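You operate a simulated robot arm through the tools that you are given. There is no shell and no other tool. Be economical: measure what you need, move in short steps, check, and stop when the job is done.

Carry out the task below with a simulated robot arm. There is one attempt and no reset: what you move stays moved.

JOB
Latch the blue lid and refill the strainer: drain shut, inlet open, vent shut once water shows, outlet open.
Fine: both white latches and the drain before the inlet; the outlet last.

The check looks at the end state, three seconds after you hand in, the way a careful person would. Anything else that was tipped, shoved, dropped, spilled or broken makes it a failure. A push-on lid holds only when it is set on centred and level and pressed home; a screw cap is set on level and turned clockwise until tight.

ROBOT AND FRAMES
A 7-joint arm with a two-finger parallel gripper on a trunk, on a base that drives. Base frame: it is fixed to the floor where the robot stands at the start and does not move with it; the origin is under the middle of the robot, x ahead of it, y to its left, z up. Lengths are in m, angles in rad, forces in N, time in s.
With the tool pointing down near the work surface it reaches from about 0.46 to 0.92 m from the robot's upright axis, wherever it stands. Its first joint turns from -2.007 to 2.007 rad. Places, roughly: brass spout [0.4, -0.2, 0.4]; brass stem [0.7, -1.3, 0.8]; hose flush lever [0.6, -0.9, 0.6]; left green latch [0.9, 1, 0.9]; left white latch [0.6, 0, 0.9]; level tube [0.6, 0, 0.7]; pot gauge [1, -0.4, 1.3]; right green latch [0.9, 0.9, 0.9]; right white latch [0.6, -0.2, 0.9]; strainer drain lever [0.5, 0, 0.5]; strainer inlet lever [0.6, 0.1, 0.8]; strainer outlet lever [0.6, -0.4, 0.8]; strainer vent lever [0.5, -0.2, 0.8]; tank drain lever [0.6, -1.3, 0.2]; tank water lever [0.6, -1.1, 0.4]; teal lever [0.7, -0.9, 0.9]. Payload 3.91 kg.
The TCP is the grasp point between the finger pads, 0.03 m short of the fingertips. In the tool frame z runs along the fingers and y along their closing line. The gripper opens to 0.11 m. The fingers are 0.02 m wide and 0.01 m thick; the gripper's body (0.048 by 0.112 m) begins 0.055 m behind the TCP.
Orientation is that of the tool frame in the base frame, as a unit quaternion [x, y, z, w]. With the fingers straight down and closing along the base's y, the tool's x points along the base's -x, its y along +y and its z along -z.

CONTROLS
- The arm moves only by the tool nudge_tool. Its argument "series" is a list of rows, each an object of numbers (a shift or turn left out is 0, a gripper value left out holds the last): "dx", "dy", "dz": the shift along the base's x, y, z in m; "ax", "ay", "az": the turn, a rotation vector about the base's x, y, z in rad. In form: [{"dx": .., "dy": .., "dz": .., "ax": .., "ay": .., "az": ..}, ...]. A call has 1 to 10 rows; each row is the pose to reach, as a shift and turn from the pose commanded when the call began. "hand" is the opening in per cent of the stroke, from 0 (shut) to 100 (fully open), set as the call begins (left out, the last holds). Each row takes 0.2 s and may step no farther than 0.05 m and 0.15 rad from the row before; otherwise, or with a gripper value out of range, the whole call is refused. A pose out of reach is approached as far as the arm can. The call stops where the force on the tool passes 90 N (or 10 N more than at its start, if that is more) or the arm is blocked; 0.2 s more then pass. Each finger travels about 0.153 m/s and halts on what it meets, pressing with about 32 N; the grip force reading is that of the motor and also rises with nothing between the fingers. The clock runs only during rows and for 0.2 s after the last one: add rows that repeat a pose to give the fingers time. It gives the time, the measured TCP pose, the force on the tool (base axes), the opening and the grip force at its end, in the units of the frame above (readings bear some noise), with the torque about the TCP (base axes, N m) and any sound that the robot's microphone picked up, and new pictures: "show" is both (left out), scene, wrist or none.
- Cameras (640 x 400 px; columns grow to the right, rows downward): "scene" is now at [0.2127, 0.145, 1.1489]; the picture's right is [-0.55, -0.84, 0.00], its down [-0.31, 0.20, -0.93] and it looks along [0.78, -0.51, -0.37] (base axes); focal length 214 px, centre (320, 200). "wrist" rides on the gripper at [0.072, 0.017, -0.103] in the tool frame; the picture's right is [-0.23, 0.97, 0.00], its down [-0.76, -0.18, -0.62] and it looks along [-0.61, -0.14, 0.78] (tool axes); focal length 222 px, centre (320, 200). There is no depth. A picture from a camera that has moved, and an enlarged one, comes with that camera's place and axes in the base frame and with its lens. The place of the scene camera against the robot may be out by one fixed shift of up to 0.018 m in any direction.
- slide_trunk(by): slides the trunk up (or, below 0, down) by that many m; the arm and the scene camera ride with it, the base frame stays. It gives what a move gives, with no picture.
- steer(legs): drives the robot by 1 to 6 legs, each [ahead, left, turn to the left] in m, m and rad, along the robot's own axes; the way and the turn of a leg run together, so that a leg with both is an arc; at most 1.5 m and 3.142 rad a leg. The arm and the cameras ride along, it lands a little off, and it stops where it bumps. It gives what a move gives, and a new picture of the scene camera.
- pan_tilt(pan, tilt): turns the head with the scene camera to pan (to the left, within 1.396 rad either way) and tilt (down, from -0.506 to 1.204), counted from straight ahead of the robot. It gives what a move gives, and a new picture of the scene camera.
- close_up(camera, box): a new picture of the part [left, top, right, bottom] of that camera's present view, enlarged. It takes no simulated time.
- job_done(): hands the job in; it is judged then, once.

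Go step by step. Nothing tells you exact positions but the pictures and the camera data: compare them with the known pose of the tool, close in by small moves and look again before you grip or let go. The budget is 120 turns and 260 pictures, counting those below and the enlarged ones. Unless the task says otherwise, let go and move clear before handing in, and close with one line.

The tools are called as name(argument=value, ...) on one line, values as JSON. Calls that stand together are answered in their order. nudge_tool: Moves the arm, as the interface text tells. Its arguments: {"type":"object","properties":{"series":{"type":"array","items":{"type":"object","properties":{"dx":{"type":"number"},"dy":{"type":"number"},"dz":{"type":"number"},"ax":{"type":"number"},"ay":{"type":"number"},"az":{"type":"number"}}}},"hand":{"type":"number"},"show":{"type":"string","enum":["both","scene","wrist","none"]}},"required":["series"]} The other tools are called the same way: slide_trunk (by) slides the trunk up or down; steer (legs) drives the base; pan_tilt (pan, tilt) turns the head that bears the scene camera; close_up (camera, box) takes an enlarged picture of a part of a camera's view; job_done () hands the job in.

At the start:

```text
t: 0.0
tcp_pos: [0.6007, -0.2903, 1.2208]
tcp_rot: [0.0, 1.0, -0.001, 0.0]
force: [-0.1, 0.8, -0.2]
wrist_torque: [0.01, 0.05, -0.03]
finger_gap: 0.1101
grip_force: 0.1
trunk travel left (down, up): [-0.47, 0.52]
robot x, y, heading: [-0.0032, 0.0004, 0.001]
head pan, tilt: [-0.583, 0.38]
```

scene: 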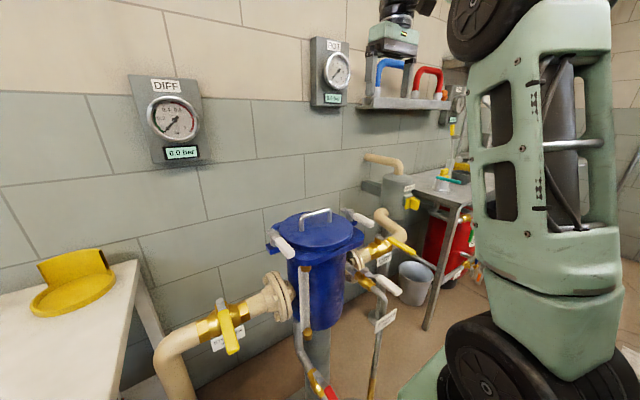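
wrist: 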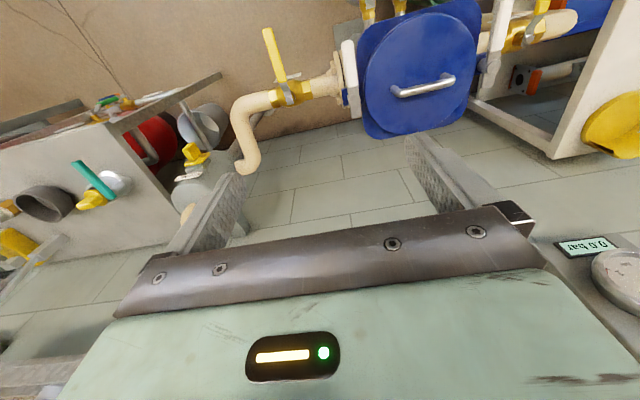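

I see the blue strainer with its lid, two white latches at its sides, the inlet at left and the outlet at right. I'll look closer before moving.

close_up(camera="scene", box=[140, 190, 460, 400])

close_up(camera="wrist", box=[220, 0, 640, 180])

pan_tilt(pan=-0.25, tilt=0.75)

```text
1.90 times, centred on (300, 295) of scene
camera zoom: at [0.2127, 0.145, 1.1489], right [-0.55, -0.84, 0.0], down [-0.31, 0.2, -0.93], along [0.78, -0.51, -0.37], focal length 408 px, centre (358, 19)
```

zoom: 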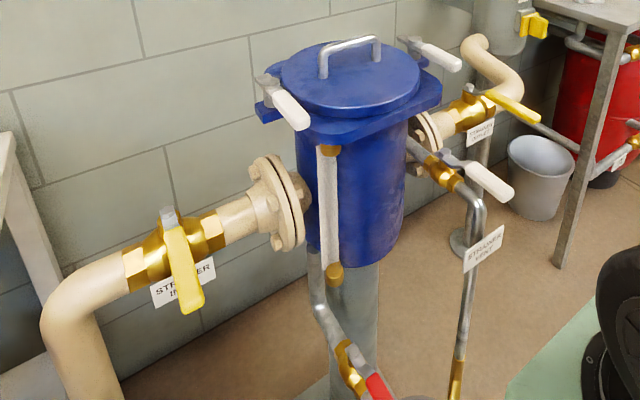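

```text
1.52 times, centred on (430, 90) of wrist
camera zoom: at [0.5285, -0.2736, 1.3234], right [0.23, 0.97, 0.0], down [0.76, -0.18, 0.62], along [0.61, -0.14, -0.78], focal length 338 px, centre (152, 368)
```

zoom: 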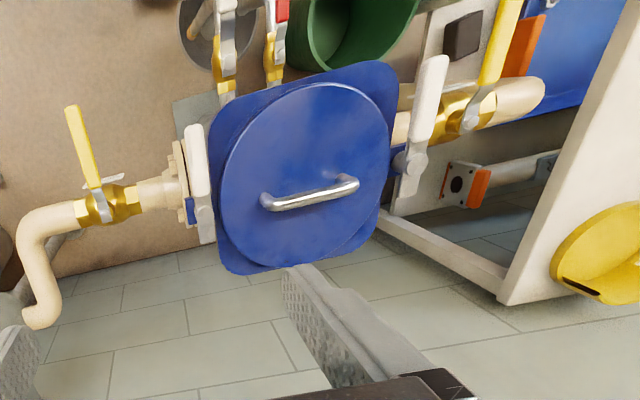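

```text
t: 0.8
tcp_pos: [0.6007, -0.2894, 1.2219]
tcp_rot: [0.0, 1.0, 0.0, 0.0]
force: [-0.5, 0.6, -0.6]
wrist_torque: [0.0, 0.0, -0.01]
finger_gap: 0.1099
grip_force: 0.0
trunk travel left (down, up): [-0.47, 0.52]
robot x, y, heading: [0.0049, -0.0008, 0.0]
head pan, tilt: [-0.25, 0.75]
camera scene: at [0.2155, 0.1755, 1.116], right [-0.25, -0.97, 0.0], down [-0.66, 0.17, -0.73], along [0.71, -0.18, -0.68], focal length 214 px, centre (320, 200)
```

scene: 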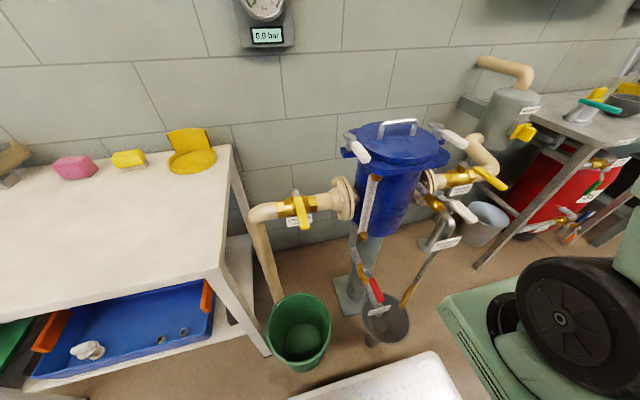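

The blue lid sits on the pot. I'll zoom on latches, drain, vent and outlet to read their states.

close_up(camera="scene", box=[320, 100, 480, 200])

close_up(camera="scene", box=[300, 180, 540, 350])

pan_tilt(pan=0.7, tilt=0.3)

```text
4.00 times, centred on (400, 150) of scene
camera zoom: at [0.2155, 0.1755, 1.116], right [-0.25, -0.97, 0.0], down [-0.66, 0.17, -0.73], along [0.71, -0.18, -0.68], focal length 858 px, centre (0, 400)
```

zoom: 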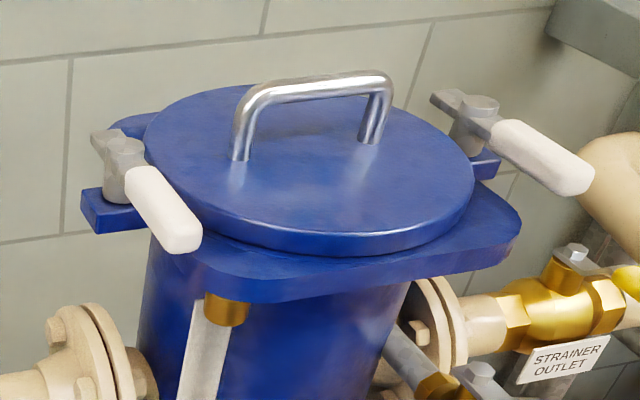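

```text
2.35 times, centred on (420, 265) of scene
camera zoom: at [0.2155, 0.1755, 1.116], right [-0.25, -0.97, 0.0], down [-0.66, 0.17, -0.73], along [0.71, -0.18, -0.68], focal length 505 px, centre (85, 47)
```

zoom: 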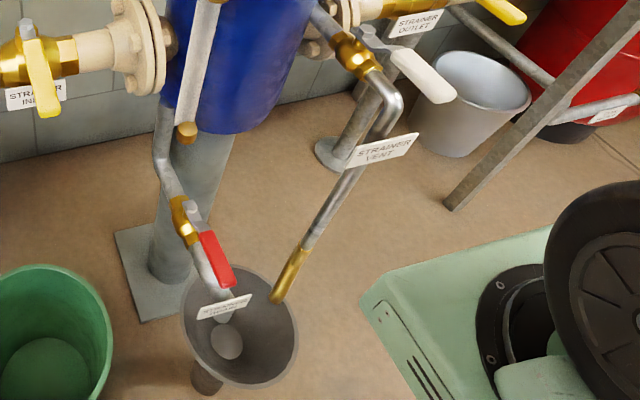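

```text
t: 2.1
tcp_pos: [0.6003, -0.2887, 1.2216]
tcp_rot: [0.0, 1.0, 0.0, 0.0]
force: [0.8, 0.6, -0.6]
wrist_torque: [-0.01, 0.01, 0.0]
finger_gap: 0.1101
grip_force: 0.1
trunk travel left (down, up): [-0.47, 0.52]
robot x, y, heading: [-0.0018, -0.0, -0.003]
head pan, tilt: [0.7, 0.3]
camera scene: at [0.2066, 0.2561, 1.1563], right [0.64, -0.77, 0.0], down [-0.23, -0.19, -0.96], along [0.73, 0.61, -0.3], focal length 214 px, centre (320, 200)
```

scene: 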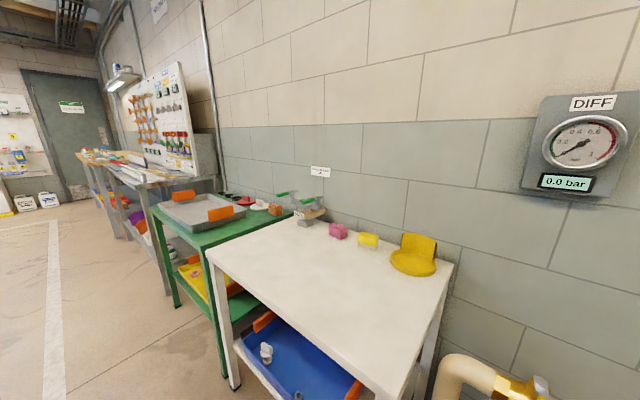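

close_up(camera="scene", box=[260, 150, 450, 280])

pan_tilt(pan=-0.9, tilt=0.35)

```text
3.08 times, centred on (355, 215) of scene
camera zoom: at [0.2066, 0.2561, 1.1563], right [0.64, -0.77, 0.0], down [-0.23, -0.19, -0.96], along [0.73, 0.61, -0.3], focal length 660 px, centre (212, 154)
```

zoom: 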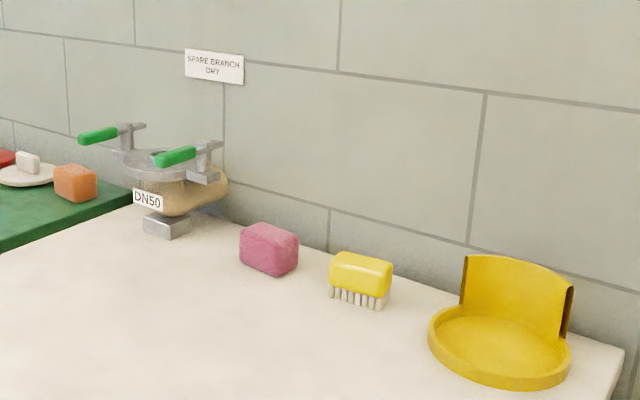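

```text
t: 3.8
tcp_pos: [0.5989, -0.2894, 1.2219]
tcp_rot: [0.0, 1.0, 0.0, 0.0]
force: [-1.1, -0.4, 0.1]
wrist_torque: [0.01, -0.01, 0.01]
finger_gap: 0.1099
grip_force: 0.1
trunk travel left (down, up): [-0.47, 0.52]
robot x, y, heading: [-0.0027, -0.0004, -0.006]
head pan, tilt: [-0.901, 0.351]
camera scene: at [0.193, 0.1231, 1.1516], right [-0.78, -0.62, 0.0], down [-0.21, 0.27, -0.94], along [0.58, -0.74, -0.34], focal length 214 px, centre (320, 200)
```

scene: 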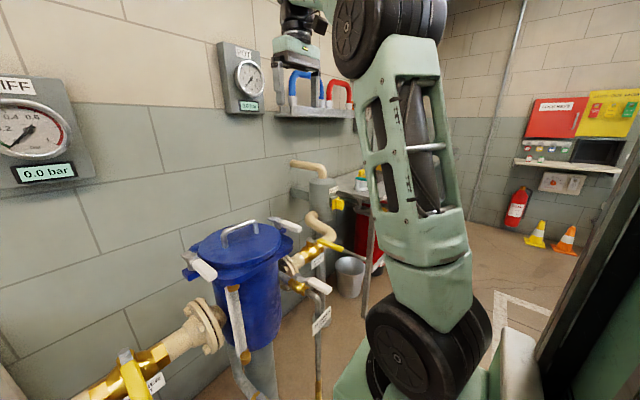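

The latches look like swing dogs pivoting on vertical posts, with handles now pointing at me and tails off the lid. I'll bring the wrist camera closer for a good look.

nudge_tool(series=[{"dx": -0.01, "dy": 0.04, "dz": -0.02}, {"dx": -0.02, "dy": 0.08, "dz": -0.04}, {"dx": -0.03, "dy": 0.12, "dz": -0.06}, {"dx": -0.04, "dy": 0.16, "dz": -0.08}, {"dx": -0.06, "dy": 0.2, "dz": -0.1}, {"dx": -0.08, "dy": 0.24, "dz": -0.11}], show="wrist")

pan_tilt(pan=-0.4, tilt=0.55)

close_up(camera="wrist", box=[100, 0, 540, 220])

```text
t: 5.2
tcp_pos: [0.5186, -0.0459, 1.1128]
tcp_rot: [0.0, 1.0, 0.001, 0.001]
force: [-0.5, 0.0, 0.1]
wrist_torque: [0.03, -0.02, 0.0]
finger_gap: 0.1099
grip_force: 0.1
trunk travel left (down, up): [-0.47, 0.52]
robot x, y, heading: [-0.002, 0.0011, 0.001]
head pan, tilt: [-0.901, 0.351]
camera wrist: at [0.4459, -0.03, 1.2149], right [0.23, 0.97, 0.0], down [0.76, -0.18, 0.62], along [0.61, -0.14, -0.78], focal length 222 px, centre (320, 200)
```

wrist: 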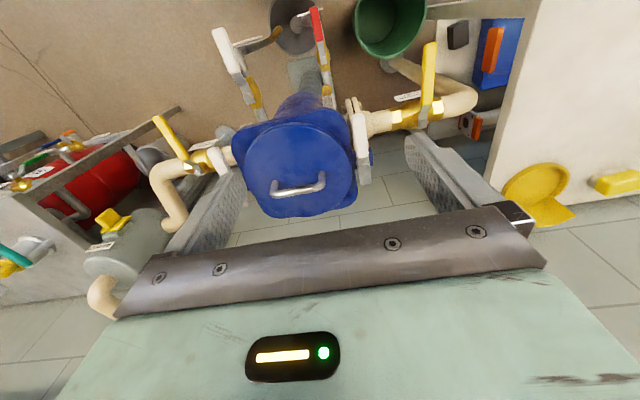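

```text
t: 6.1
tcp_pos: [0.5179, -0.0471, 1.1121]
tcp_rot: [-0.001, 1.0, -0.001, 0.0]
force: [0.3, -0.3, 0.0]
wrist_torque: [0.0, -0.03, 0.01]
finger_gap: 0.11
grip_force: 0.1
trunk travel left (down, up): [-0.47, 0.52]
robot x, y, heading: [-0.001, 0.0016, 0.001]
head pan, tilt: [-0.4, 0.55]
camera scene: at [0.2178, 0.1611, 1.1334], right [-0.39, -0.92, 0.0], down [-0.48, 0.2, -0.85], along [0.79, -0.33, -0.52], focal length 214 px, centre (320, 200)
```

scene: 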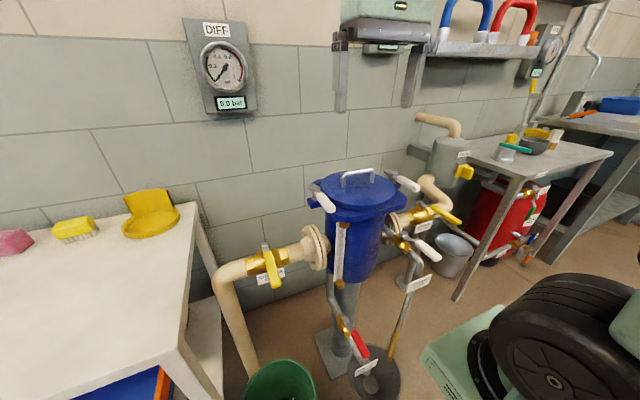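

```text
1.45 times, centred on (320, 110) of wrist
camera zoom: at [0.4462, -0.0303, 1.2154], right [0.23, 0.97, 0.0], down [0.76, -0.18, 0.62], along [0.61, -0.14, -0.78], focal length 323 px, centre (320, 331)
```

zoom: 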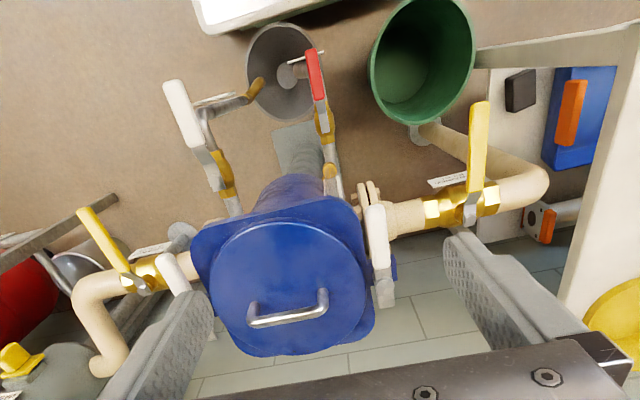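

Triangulating the two wrist views: left latch pivot ≈ [0.66, 0, 0.88], handle tip ≈ [0.564, 0, 0.883]; lid centre ≈ [0.653, -0.116]. I'll go above the left handle and look again.

nudge_tool(series=[{"dx": 0.02, "dy": 0.02, "dz": -0.03}, {"dx": 0.04, "dy": 0.04, "dz": -0.06}, {"dx": 0.057, "dy": 0.047, "dz": -0.1}, {"dx": 0.057, "dy": 0.047, "dz": -0.14}], hand=55)

close_up(camera="scene", box=[280, 120, 440, 220])

```text
t: 7.1
tcp_pos: [0.5751, -0.0007, 0.971]
tcp_rot: [0.0, 1.0, 0.001, 0.0]
force: [-0.3, -0.5, 0.2]
wrist_torque: [0.02, 0.01, 0.0]
finger_gap: 0.0602
grip_force: 0.0
trunk travel left (down, up): [-0.47, 0.52]
robot x, y, heading: [0.0003, -0.0009, -0.0]
head pan, tilt: [-0.4, 0.55]
camera scene: at [0.2177, 0.1611, 1.1334], right [-0.39, -0.92, 0.0], down [-0.48, 0.2, -0.85], along [0.79, -0.33, -0.52], focal length 214 px, centre (320, 200)
camera wrist: at [0.5031, 0.0153, 1.0737], right [0.23, 0.97, 0.0], down [0.76, -0.18, 0.62], along [0.61, -0.14, -0.78], focal length 222 px, centre (320, 200)
```

scene: 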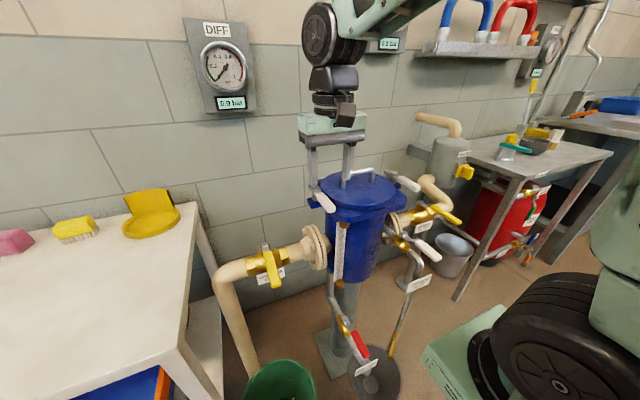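
wrist: 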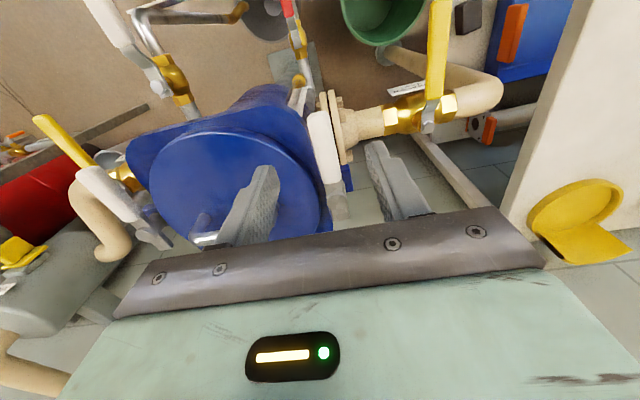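

```text
4.00 times, centred on (360, 170) of scene
camera zoom: at [0.2177, 0.1611, 1.1334], right [-0.39, -0.92, 0.0], down [-0.48, 0.2, -0.85], along [0.79, -0.33, -0.52], focal length 858 px, centre (160, 320)
```

zoom: 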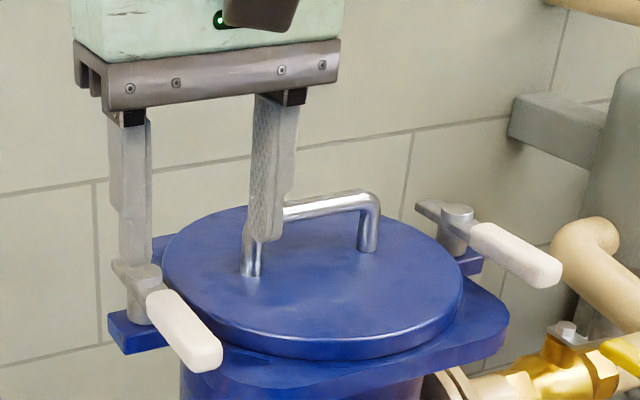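

The scene agrees with my estimate. I descend so that the fingers straddle the left handle.

nudge_tool(series=[{"dx": -0.004, "dz": -0.035}, {"dx": -0.004, "dz": -0.07}], hand=40)

close_up(camera="scene", box=[280, 120, 440, 220])

```text
t: 7.7
tcp_pos: [0.5736, -0.001, 0.9004]
tcp_rot: [0.0, 1.0, -0.001, 0.0]
force: [-0.2, 0.2, 0.2]
wrist_torque: [0.0, 0.01, 0.0]
finger_gap: 0.0441
grip_force: 0.1
trunk travel left (down, up): [-0.47, 0.52]
robot x, y, heading: [-0.0012, 0.0034, 0.0]
head pan, tilt: [-0.4, 0.55]
camera scene: at [0.2177, 0.1611, 1.1334], right [-0.39, -0.92, 0.0], down [-0.48, 0.2, -0.85], along [0.79, -0.33, -0.52], focal length 214 px, centre (320, 200)
camera wrist: at [0.5007, 0.0148, 1.0031], right [0.23, 0.97, 0.0], down [0.76, -0.18, 0.62], along [0.61, -0.14, -0.78], focal length 222 px, centre (320, 200)
```

scene: 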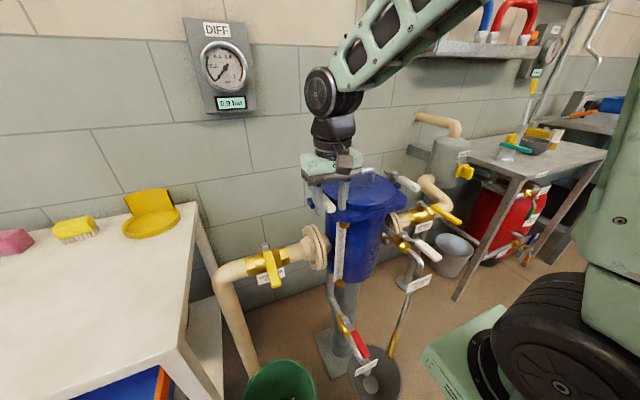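
wrist: 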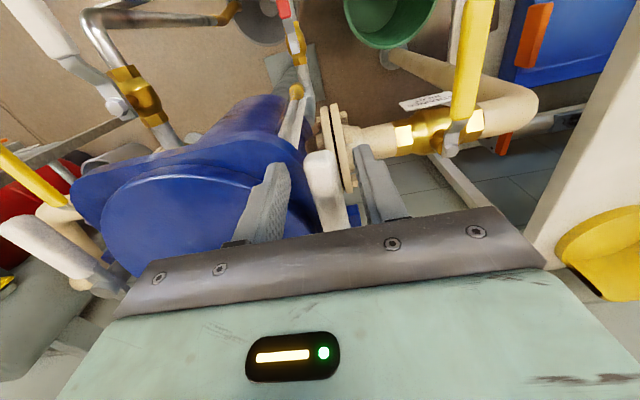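

```text
4.00 times, centred on (360, 170) of scene
camera zoom: at [0.2177, 0.1611, 1.1334], right [-0.39, -0.92, 0.0], down [-0.48, 0.2, -0.85], along [0.79, -0.33, -0.52], focal length 858 px, centre (160, 320)
```

zoom: 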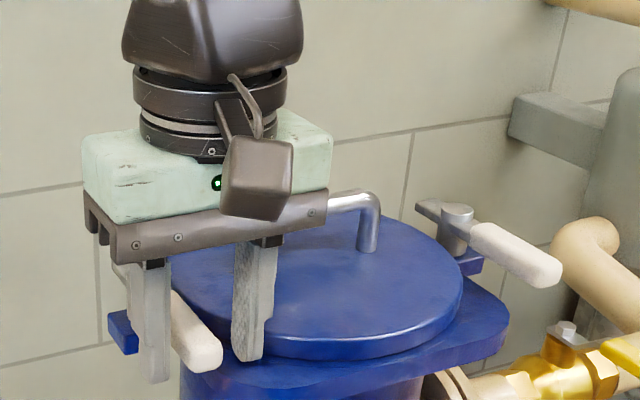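

The fingers straddle the handle. I'll test a small swing outward (clockwise from above).

nudge_tool(series=[{"dx": 0.001, "dy": 0.013, "az": -0.15}, {"dx": 0.004, "dy": 0.026, "az": -0.3}, {"dx": 0.009, "dy": 0.038, "az": -0.45}])

close_up(camera="scene", box=[280, 120, 440, 220])

```text
t: 8.5
tcp_pos: [0.5834, 0.0363, 0.9016]
tcp_rot: [0.224, 0.975, 0.0, 0.0]
force: [0.3, 0.0, -0.5]
wrist_torque: [0.0, 0.01, -0.03]
finger_gap: 0.044
grip_force: 0.0
trunk travel left (down, up): [-0.47, 0.52]
robot x, y, heading: [0.0014, -0.0013, -0.0]
head pan, tilt: [-0.4, 0.55]
camera scene: at [0.2179, 0.1611, 1.1334], right [-0.39, -0.92, 0.0], down [-0.48, 0.2, -0.85], along [0.79, -0.33, -0.52], focal length 214 px, centre (320, 200)
camera wrist: at [0.5254, 0.0821, 1.0044], right [0.63, 0.78, 0.0], down [0.61, -0.49, 0.62], along [0.48, -0.39, -0.78], focal length 222 px, centre (320, 200)
```

scene: 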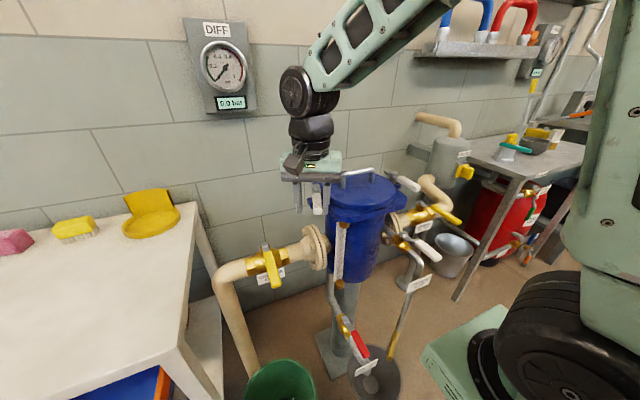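
wrist: 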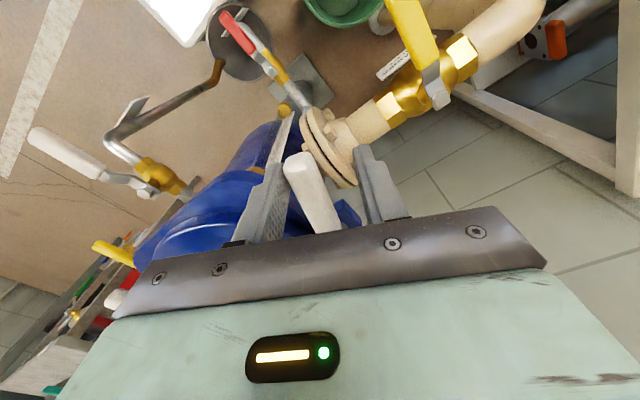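

```text
4.00 times, centred on (360, 170) of scene
camera zoom: at [0.2179, 0.1611, 1.1334], right [-0.39, -0.92, 0.0], down [-0.48, 0.2, -0.85], along [0.79, -0.33, -0.52], focal length 858 px, centre (160, 320)
```

zoom: 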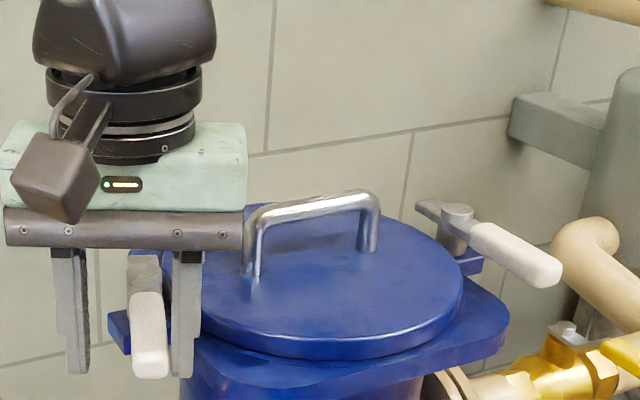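

The handle follows freely. I continue the arc to about 90°.

nudge_tool(series=[{"dx": 0.006, "dy": 0.011, "az": -0.15}, {"dx": 0.014, "dy": 0.021, "az": -0.3}, {"dx": 0.024, "dy": 0.03, "az": -0.45}, {"dx": 0.035, "dy": 0.0375, "az": -0.6}, {"dx": 0.0465, "dy": 0.043, "az": -0.75}, {"dx": 0.059, "dy": 0.047, "az": -0.9}, {"dx": 0.072, "dy": 0.049, "az": -1.05}])

close_up(camera="scene", box=[240, 120, 400, 220])

```text
t: 10.1
tcp_pos: [0.6569, 0.0857, 0.902]
tcp_rot: [0.682, 0.731, -0.001, 0.0]
force: [-1.0, -0.6, 0.4]
wrist_torque: [0.03, 0.0, -0.01]
finger_gap: 0.044
grip_force: 0.1
trunk travel left (down, up): [-0.47, 0.52]
robot x, y, heading: [0.0013, 0.0013, -0.003]
head pan, tilt: [-0.4, 0.55]
camera scene: at [0.2178, 0.1611, 1.1334], right [-0.39, -0.92, 0.0], down [-0.48, 0.2, -0.85], along [0.79, -0.33, -0.52], focal length 214 px, centre (320, 200)
camera wrist: at [0.6689, 0.1576, 1.0045], right [0.99, -0.16, 0.0], down [-0.13, -0.77, 0.62], along [-0.1, -0.61, -0.78], focal length 222 px, centre (320, 200)
```

scene: 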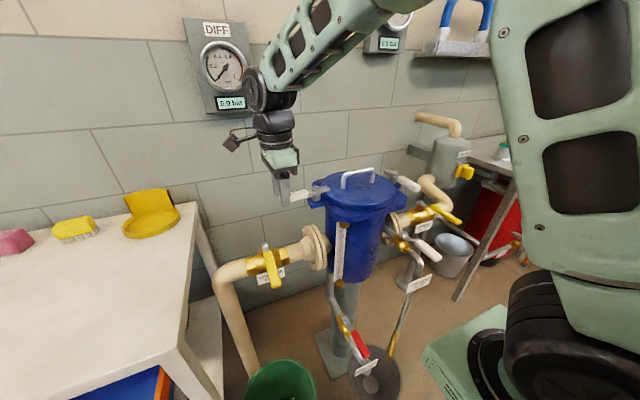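
wrist: 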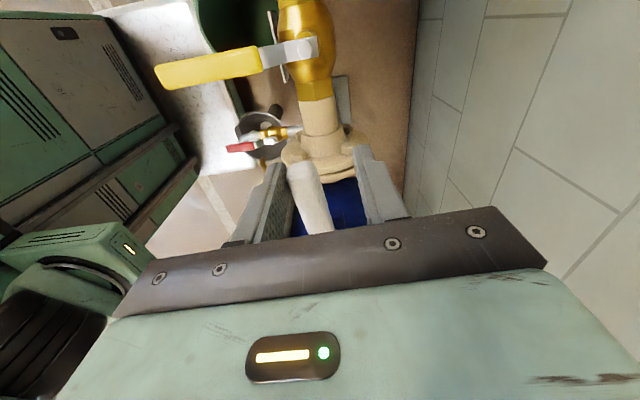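

```text
4.00 times, centred on (320, 170) of scene
camera zoom: at [0.2178, 0.1611, 1.1334], right [-0.39, -0.92, 0.0], down [-0.48, 0.2, -0.85], along [0.79, -0.33, -0.52], focal length 858 px, centre (320, 320)
```

zoom: 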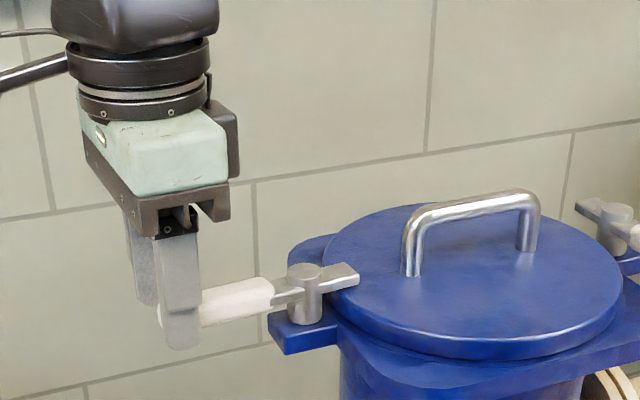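

The dog is over the lid edge; a bit more to find the stop at 90°.

nudge_tool(series=[{"dx": 0.006, "dy": 0.0003, "az": -0.07}, {"dx": 0.011, "dy": 0.0003, "az": -0.07}, {"dx": 0.016, "dy": 0.0003, "az": -0.07}, {"dx": 0.019, "dy": 0.0003, "az": -0.07}], show="wrist")

close_up(camera="scene", box=[240, 120, 400, 220])

```text
t: 11.1
tcp_pos: [0.6712, 0.0857, 0.9013]
tcp_rot: [0.707, 0.707, -0.002, 0.0]
force: [-27.5, -0.5, 1.1]
wrist_torque: [-0.25, 0.27, -0.26]
finger_gap: 0.0585
grip_force: 15.0
trunk travel left (down, up): [-0.47, 0.52]
robot x, y, heading: [-0.0013, 0.0003, 0.001]
head pan, tilt: [-0.4, 0.55]
camera wrist: at [0.69, 0.1577, 1.0031], right [0.97, -0.23, 0.0], down [-0.17, -0.76, 0.62], along [-0.14, -0.61, -0.78], focal length 222 px, centre (320, 200)
```

wrist: 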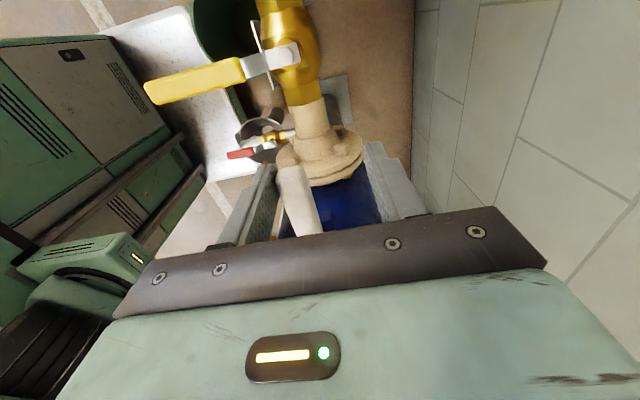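

```text
4.00 times, centred on (320, 170) of scene
camera zoom: at [0.2165, 0.1611, 1.1336], right [-0.39, -0.92, 0.0], down [-0.48, 0.2, -0.85], along [0.79, -0.33, -0.52], focal length 858 px, centre (320, 320)
```

zoom: 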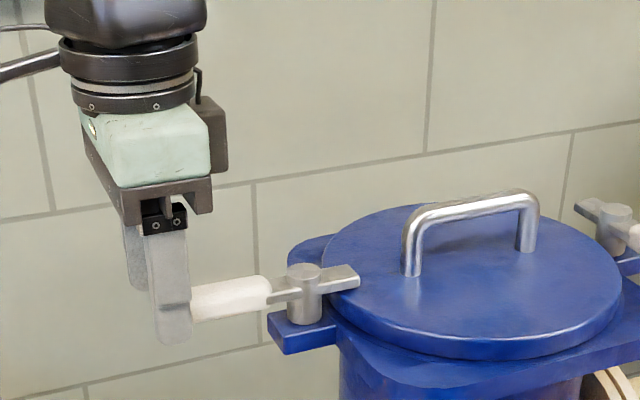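

The left latch hit its stop at 90°: latched. Now I back off, lift, unwind and go above the right latch.

nudge_tool(series=[{"dx": -0.015}, {"dx": -0.015, "dz": 0.05}, {"dx": -0.015, "dz": 0.1}, {"dx": -0.03, "dy": -0.04, "dz": 0.11, "az": 0.15}, {"dx": -0.05, "dy": -0.08, "dz": 0.11, "az": 0.3}, {"dx": -0.07, "dy": -0.12, "dz": 0.11, "az": 0.45}, {"dx": -0.09, "dy": -0.16, "dz": 0.11, "az": 0.6}, {"dx": -0.1, "dy": -0.2, "dz": 0.11, "az": 0.75}, {"dx": -0.1, "dy": -0.24, "dz": 0.11, "az": 0.9}, {"dx": -0.1, "dy": -0.28, "dz": 0.11, "az": 1.05}], show="none")

nudge_tool(series=[{"dy": -0.015, "az": 0.15}, {"dy": -0.03, "az": 0.3}, {"dy": -0.04, "az": 0.45}, {"dy": -0.04, "az": 0.52}], hand=40)

close_up(camera="scene", box=[290, 120, 450, 220])

```text
t: 13.3
tcp_pos: [0.5717, -0.1935, 1.0082]
tcp_rot: [0.256, 0.967, 0.001, 0.0]
force: [0.1, 0.1, 0.1]
wrist_torque: [0.02, -0.02, -0.02]
finger_gap: 0.044
grip_force: 0.1
trunk travel left (down, up): [-0.47, 0.52]
robot x, y, heading: [0.0031, 0.0012, -0.003]
head pan, tilt: [-0.4, 0.55]
```

```text
t: 14.3
tcp_pos: [0.5728, -0.2356, 1.0102]
tcp_rot: [0.0, 1.0, 0.0, 0.0]
force: [0.6, -0.8, -0.7]
wrist_torque: [0.02, 0.01, 0.0]
finger_gap: 0.044
grip_force: 0.1
trunk travel left (down, up): [-0.47, 0.52]
robot x, y, heading: [0.0002, -0.0015, -0.002]
head pan, tilt: [-0.4, 0.55]
camera scene: at [0.2179, 0.1611, 1.1333], right [-0.39, -0.92, 0.0], down [-0.48, 0.2, -0.85], along [0.79, -0.33, -0.52], focal length 214 px, centre (320, 200)
camera wrist: at [0.5009, -0.2193, 1.1126], right [0.23, 0.97, 0.0], down [0.76, -0.18, 0.62], along [0.61, -0.14, -0.78], focal length 222 px, centre (320, 200)
```

scene: 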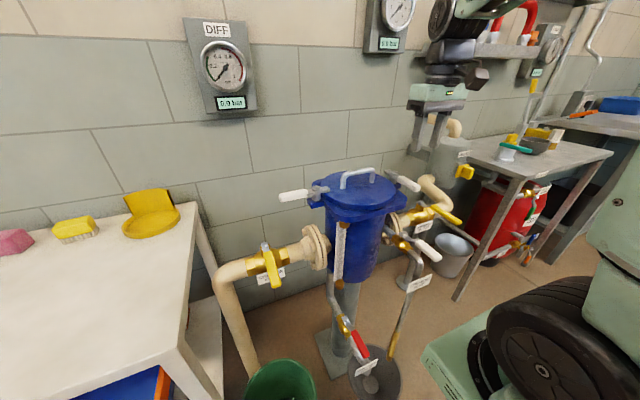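
wrist: 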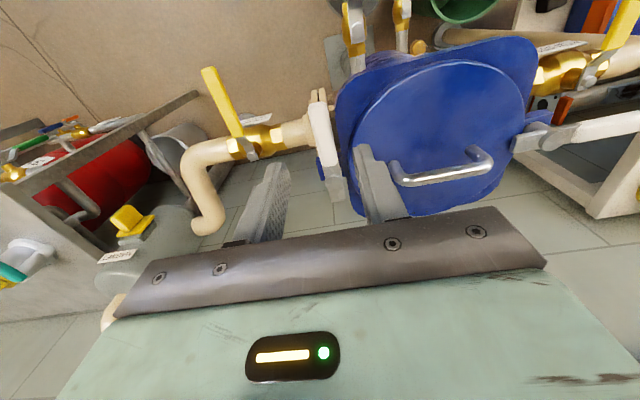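

```text
4.00 times, centred on (370, 170) of scene
camera zoom: at [0.2179, 0.1611, 1.1333], right [-0.39, -0.92, 0.0], down [-0.48, 0.2, -0.85], along [0.79, -0.33, -0.52], focal length 858 px, centre (120, 320)
```

zoom: 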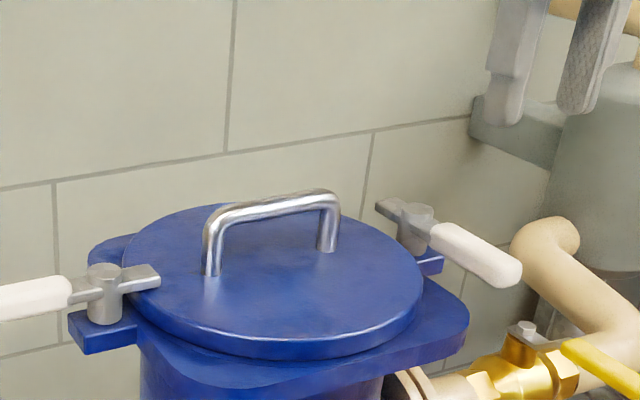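

The right handle tip is at ≈ [0.566, -0.236, 0.883], right under the tool. I descend and swing it outward (counter-clockwise) a little.

nudge_tool(series=[{"dz": -0.04}, {"dz": -0.08}, {"dz": -0.109}])

close_up(camera="scene", box=[320, 120, 480, 220])

```text
t: 15.1
tcp_pos: [0.5723, -0.2338, 0.8991]
tcp_rot: [0.0, 1.0, 0.0, 0.0]
force: [0.2, -0.2, -1.1]
wrist_torque: [-0.04, -0.03, -0.01]
finger_gap: 0.0437
grip_force: 0.1
trunk travel left (down, up): [-0.47, 0.52]
robot x, y, heading: [-0.0001, 0.0008, -0.001]
head pan, tilt: [-0.4, 0.55]
camera scene: at [0.2178, 0.1611, 1.1334], right [-0.39, -0.92, 0.0], down [-0.48, 0.2, -0.85], along [0.79, -0.33, -0.52], focal length 214 px, centre (320, 200)
camera wrist: at [0.5006, -0.2178, 1.0012], right [0.23, 0.97, 0.0], down [0.76, -0.18, 0.62], along [0.61, -0.14, -0.78], focal length 222 px, centre (320, 200)
```

scene: 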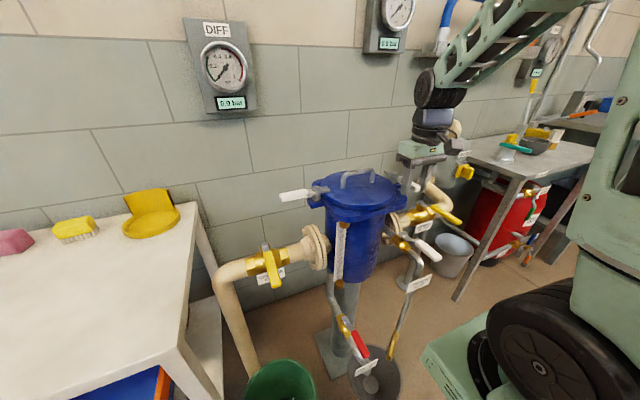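
wrist: 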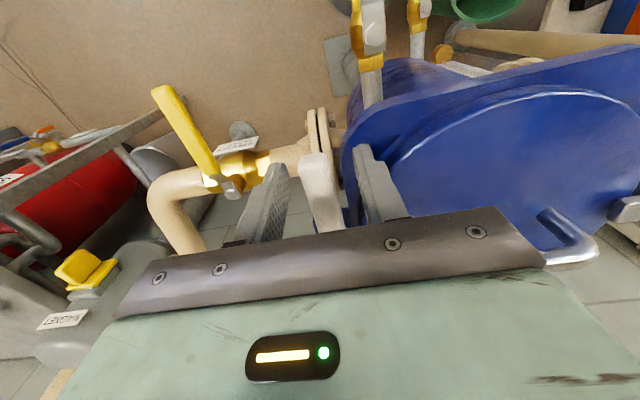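

```text
4.00 times, centred on (400, 170) of scene
camera zoom: at [0.2178, 0.1611, 1.1334], right [-0.39, -0.92, 0.0], down [-0.48, 0.2, -0.85], along [0.79, -0.33, -0.52], focal length 858 px, centre (0, 320)
```

zoom: 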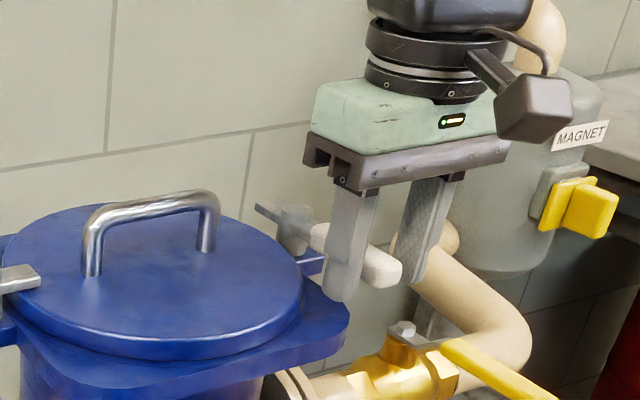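

nudge_tool(series=[{"dx": 0.001, "dy": -0.013, "az": 0.15}, {"dx": 0.004, "dy": -0.026, "az": 0.3}, {"dx": 0.009, "dy": -0.038, "az": 0.45}, {"dx": 0.015, "dy": -0.049, "az": 0.6}, {"dx": 0.023, "dy": -0.059, "az": 0.75}, {"dx": 0.033, "dy": -0.068, "az": 0.9}, {"dx": 0.044, "dy": -0.0755, "az": 1.05}, {"dx": 0.0555, "dy": -0.081, "az": 1.2}, {"dx": 0.068, "dy": -0.085, "az": 1.35}, {"dx": 0.081, "dy": -0.087, "az": 1.5}])

nudge_tool(series=[{"dx": 0.006, "az": 0.05}, {"dx": 0.011, "az": 0.07}, {"dx": 0.016, "az": 0.07}, {"dx": 0.019, "az": 0.07}])

close_up(camera="scene", box=[320, 120, 480, 220])

```text
t: 17.3
tcp_pos: [0.6545, -0.3202, 0.9023]
tcp_rot: [-0.683, 0.731, 0.0, 0.0]
force: [0.5, 0.4, 0.6]
wrist_torque: [-0.02, -0.02, -0.01]
finger_gap: 0.044
grip_force: 0.0
trunk travel left (down, up): [-0.47, 0.52]
robot x, y, heading: [-0.001, -0.0015, -0.003]
head pan, tilt: [-0.4, 0.55]
camera scene: at [0.2178, 0.1611, 1.1334], right [-0.39, -0.92, 0.0], down [-0.48, 0.2, -0.85], along [0.79, -0.33, -0.52], focal length 214 px, centre (320, 200)
camera wrist: at [0.6325, -0.3931, 1.0041], right [-0.96, 0.29, 0.0], down [0.23, 0.75, 0.62], along [0.18, 0.6, -0.78], focal length 222 px, centre (320, 200)
```

scene: 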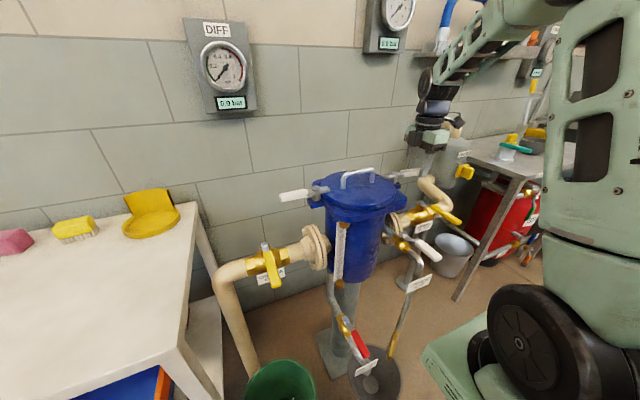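
wrist: 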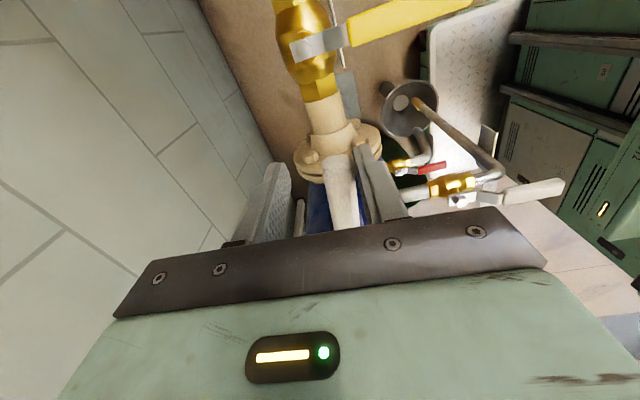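

```text
t: 18.3
tcp_pos: [0.6714, -0.3225, 0.9026]
tcp_rot: [-0.707, 0.708, 0.001, -0.001]
force: [-27.2, 1.4, 6.1]
wrist_torque: [0.38, 0.45, 0.17]
finger_gap: 0.0573
grip_force: 13.6
trunk travel left (down, up): [-0.47, 0.52]
robot x, y, heading: [-0.0015, -0.0004, 0.006]
head pan, tilt: [-0.4, 0.55]
camera scene: at [0.2165, 0.1612, 1.1337], right [-0.39, -0.92, 0.0], down [-0.48, 0.2, -0.85], along [0.79, -0.33, -0.52], focal length 214 px, centre (320, 200)
camera wrist: at [0.6556, -0.3955, 1.0051], right [-0.97, 0.23, 0.0], down [0.18, 0.76, 0.62], along [0.14, 0.61, -0.78], focal length 222 px, centre (320, 200)
```

scene: 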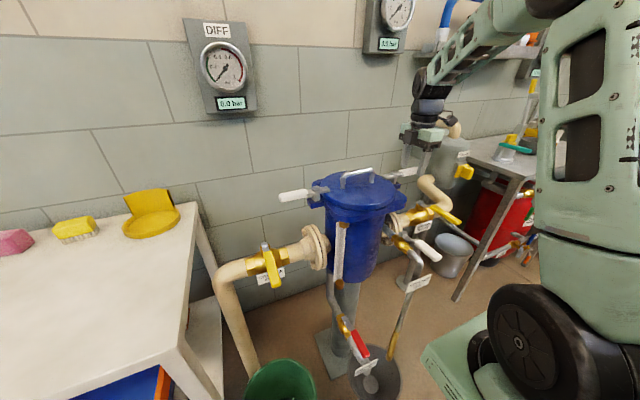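
wrist: 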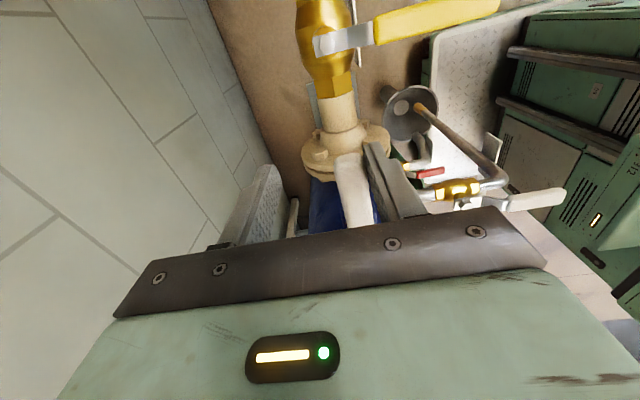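

```text
4.00 times, centred on (400, 170) of scene
camera zoom: at [0.2165, 0.1612, 1.1337], right [-0.39, -0.92, 0.0], down [-0.48, 0.2, -0.85], along [0.79, -0.33, -0.52], focal length 858 px, centre (0, 320)
```

zoom: 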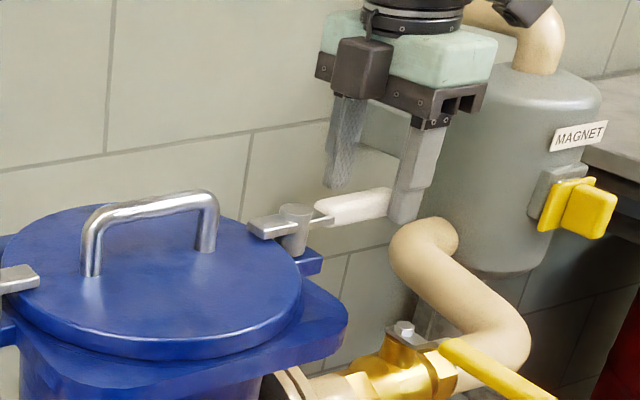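

Both latches are home at their stops. Next is the drain: I back off, lift and bring the tool in front of the strainer to look down at the drain lever.

nudge_tool(series=[{"dx": -0.015}, {"dx": -0.015, "dz": 0.05}, {"dx": -0.015, "dz": 0.09}, {"dx": -0.04, "dy": 0.03, "dz": 0.1, "az": -0.15}, {"dx": -0.07, "dy": 0.06, "dz": 0.1, "az": -0.3}, {"dx": -0.1, "dy": 0.09, "dz": 0.1, "az": -0.45}, {"dx": -0.13, "dy": 0.12, "dz": 0.1, "az": -0.6}, {"dx": -0.16, "dy": 0.15, "dz": 0.1, "az": -0.75}, {"dx": -0.19, "dy": 0.18, "dz": 0.1, "az": -0.9}, {"dx": -0.2, "dy": 0.22, "dz": 0.1, "az": -1.05}], show="none")

nudge_tool(series=[{"dx": -0.01, "dy": 0.02, "az": -0.15}, {"dx": -0.01, "dy": 0.04, "az": -0.3}, {"dx": -0.01, "dy": 0.06, "az": -0.45}, {"dx": -0.01, "dy": 0.06, "az": -0.52}], hand=0, show="wrist")

pan_tilt(pan=-0.4, tilt=0.9)

close_up(camera="scene", box=[260, 40, 500, 190])

close_up(camera="wrist", box=[160, 0, 480, 200])

```text
t: 20.5
tcp_pos: [0.4726, -0.1005, 1.0009]
tcp_rot: [-0.257, 0.966, 0.0, -0.001]
force: [0.4, 0.5, -0.3]
wrist_torque: [-0.07, 0.01, 0.01]
finger_gap: 0.0441
grip_force: 0.0
trunk travel left (down, up): [-0.47, 0.52]
robot x, y, heading: [-0.0007, -0.0004, 0.0]
head pan, tilt: [-0.4, 0.55]
```

```text
t: 21.5
tcp_pos: [0.4618, -0.0408, 1.0043]
tcp_rot: [0.001, 1.0, 0.0, 0.0]
force: [0.6, -0.1, -1.0]
wrist_torque: [0.04, 0.01, -0.01]
finger_gap: 0.0
grip_force: 32.1
out of reach, approached as far as the arm can: row 1, 2
trunk travel left (down, up): [-0.47, 0.52]
robot x, y, heading: [-0.0003, 0.0023, 0.005]
head pan, tilt: [-0.4, 0.55]
camera wrist: at [0.3905, -0.0245, 1.1066], right [0.23, 0.97, 0.0], down [0.76, -0.18, 0.62], along [0.61, -0.14, -0.78], focal length 222 px, centre (320, 200)
```

wrist: 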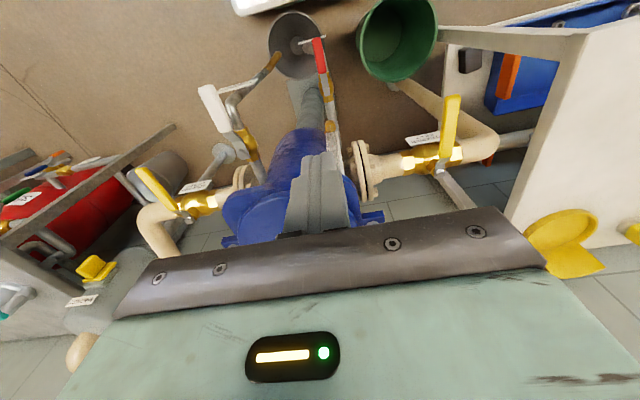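

```text
t: 22.3
tcp_pos: [0.4633, -0.0418, 1.0045]
tcp_rot: [0.0, 1.0, 0.0, 0.0]
force: [-0.3, 0.4, 0.4]
wrist_torque: [0.0, 0.0, 0.01]
finger_gap: 0.0
grip_force: 31.8
trunk travel left (down, up): [-0.47, 0.52]
robot x, y, heading: [-0.004, -0.0019, 0.003]
head pan, tilt: [-0.4, 0.901]
camera scene: at [0.2047, 0.1667, 1.1041], right [-0.39, -0.92, 0.0], down [-0.72, 0.3, -0.62], along [0.57, -0.24, -0.78], focal length 214 px, centre (320, 200)
```

scene: 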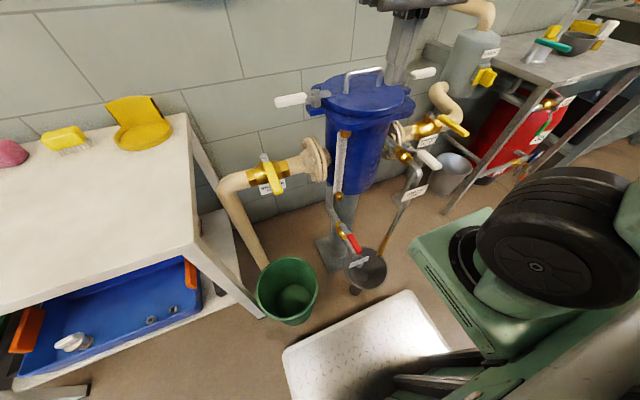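

```text
2.67 times, centred on (380, 115) of scene
camera zoom: at [0.2047, 0.1667, 1.1041], right [-0.39, -0.92, 0.0], down [-0.72, 0.3, -0.62], along [0.57, -0.24, -0.78], focal length 572 px, centre (160, 427)
```

zoom: 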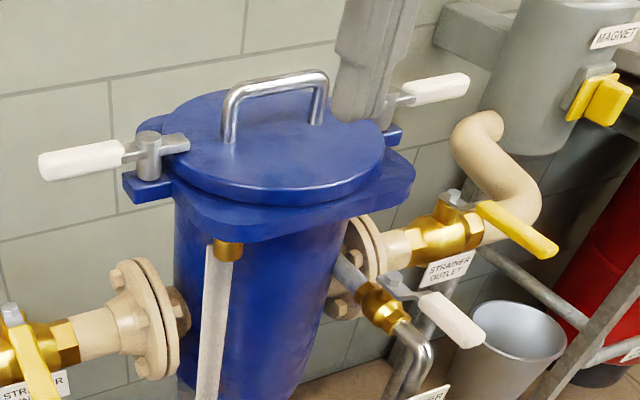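

```text
2.00 times, centred on (320, 100) of wrist
camera zoom: at [0.3905, -0.0248, 1.1065], right [0.23, 0.97, 0.0], down [0.76, -0.18, 0.62], along [0.61, -0.14, -0.78], focal length 444 px, centre (320, 400)
```

zoom: 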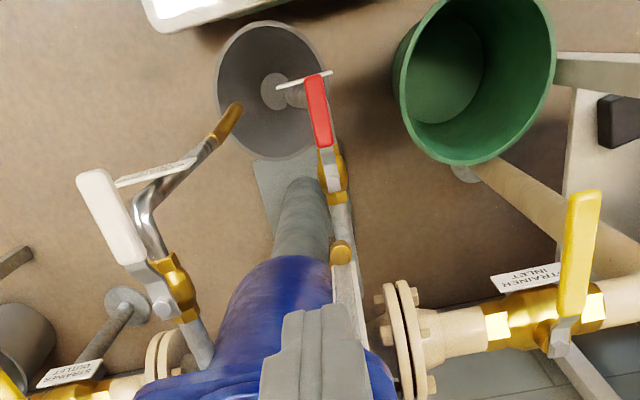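

The drain's red handle lies along its pipe (open), tip ≈ [0.42, -0.04, 0.52], stem ≈ [0.51, -0.04, 0.48]. That's too close for the arm, so I must back up; first I check there is room behind.

pan_tilt(pan=1.39, tilt=0.7)

pan_tilt(pan=-1.39, tilt=0.7)

```text
t: 24.1
tcp_pos: [0.4625, -0.0407, 1.0036]
tcp_rot: [-0.001, 1.0, 0.0, -0.001]
force: [0.7, -0.2, 0.8]
wrist_torque: [0.02, -0.02, 0.0]
finger_gap: 0.0001
grip_force: 32.2
trunk travel left (down, up): [-0.47, 0.52]
robot x, y, heading: [-0.0026, -0.0011, -0.001]
head pan, tilt: [1.389, 0.7]
camera scene: at [0.1505, 0.2796, 1.1202], right [0.98, -0.18, 0.0], down [-0.12, -0.63, -0.76], along [0.14, 0.75, -0.64], focal length 214 px, centre (320, 200)
```

scene: 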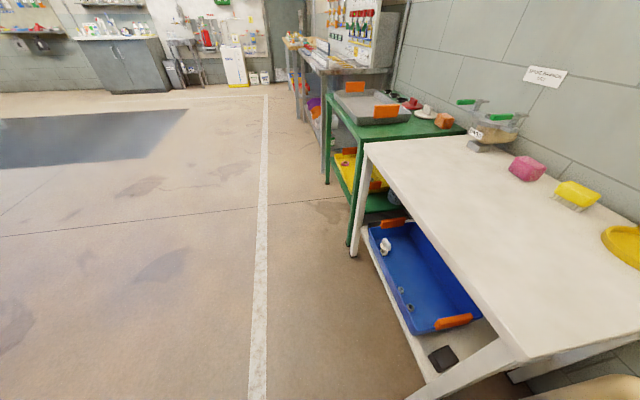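

```text
t: 26.6
tcp_pos: [0.4621, -0.0404, 1.0041]
tcp_rot: [0.0, 1.0, 0.0, 0.0]
force: [-0.2, -0.3, -0.4]
wrist_torque: [0.03, 0.01, 0.02]
finger_gap: 0.0004
grip_force: 32.1
trunk travel left (down, up): [-0.47, 0.52]
robot x, y, heading: [-0.0022, 0.0024, -0.006]
head pan, tilt: [-1.389, 0.7]
camera scene: at [0.1505, 0.1125, 1.1202], right [-0.98, -0.18, 0.0], down [-0.12, 0.63, -0.76], along [0.14, -0.75, -0.64], focal length 214 px, centre (320, 200)
```

scene: 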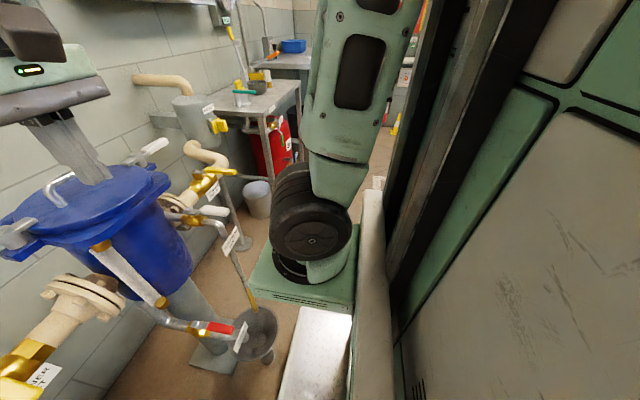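

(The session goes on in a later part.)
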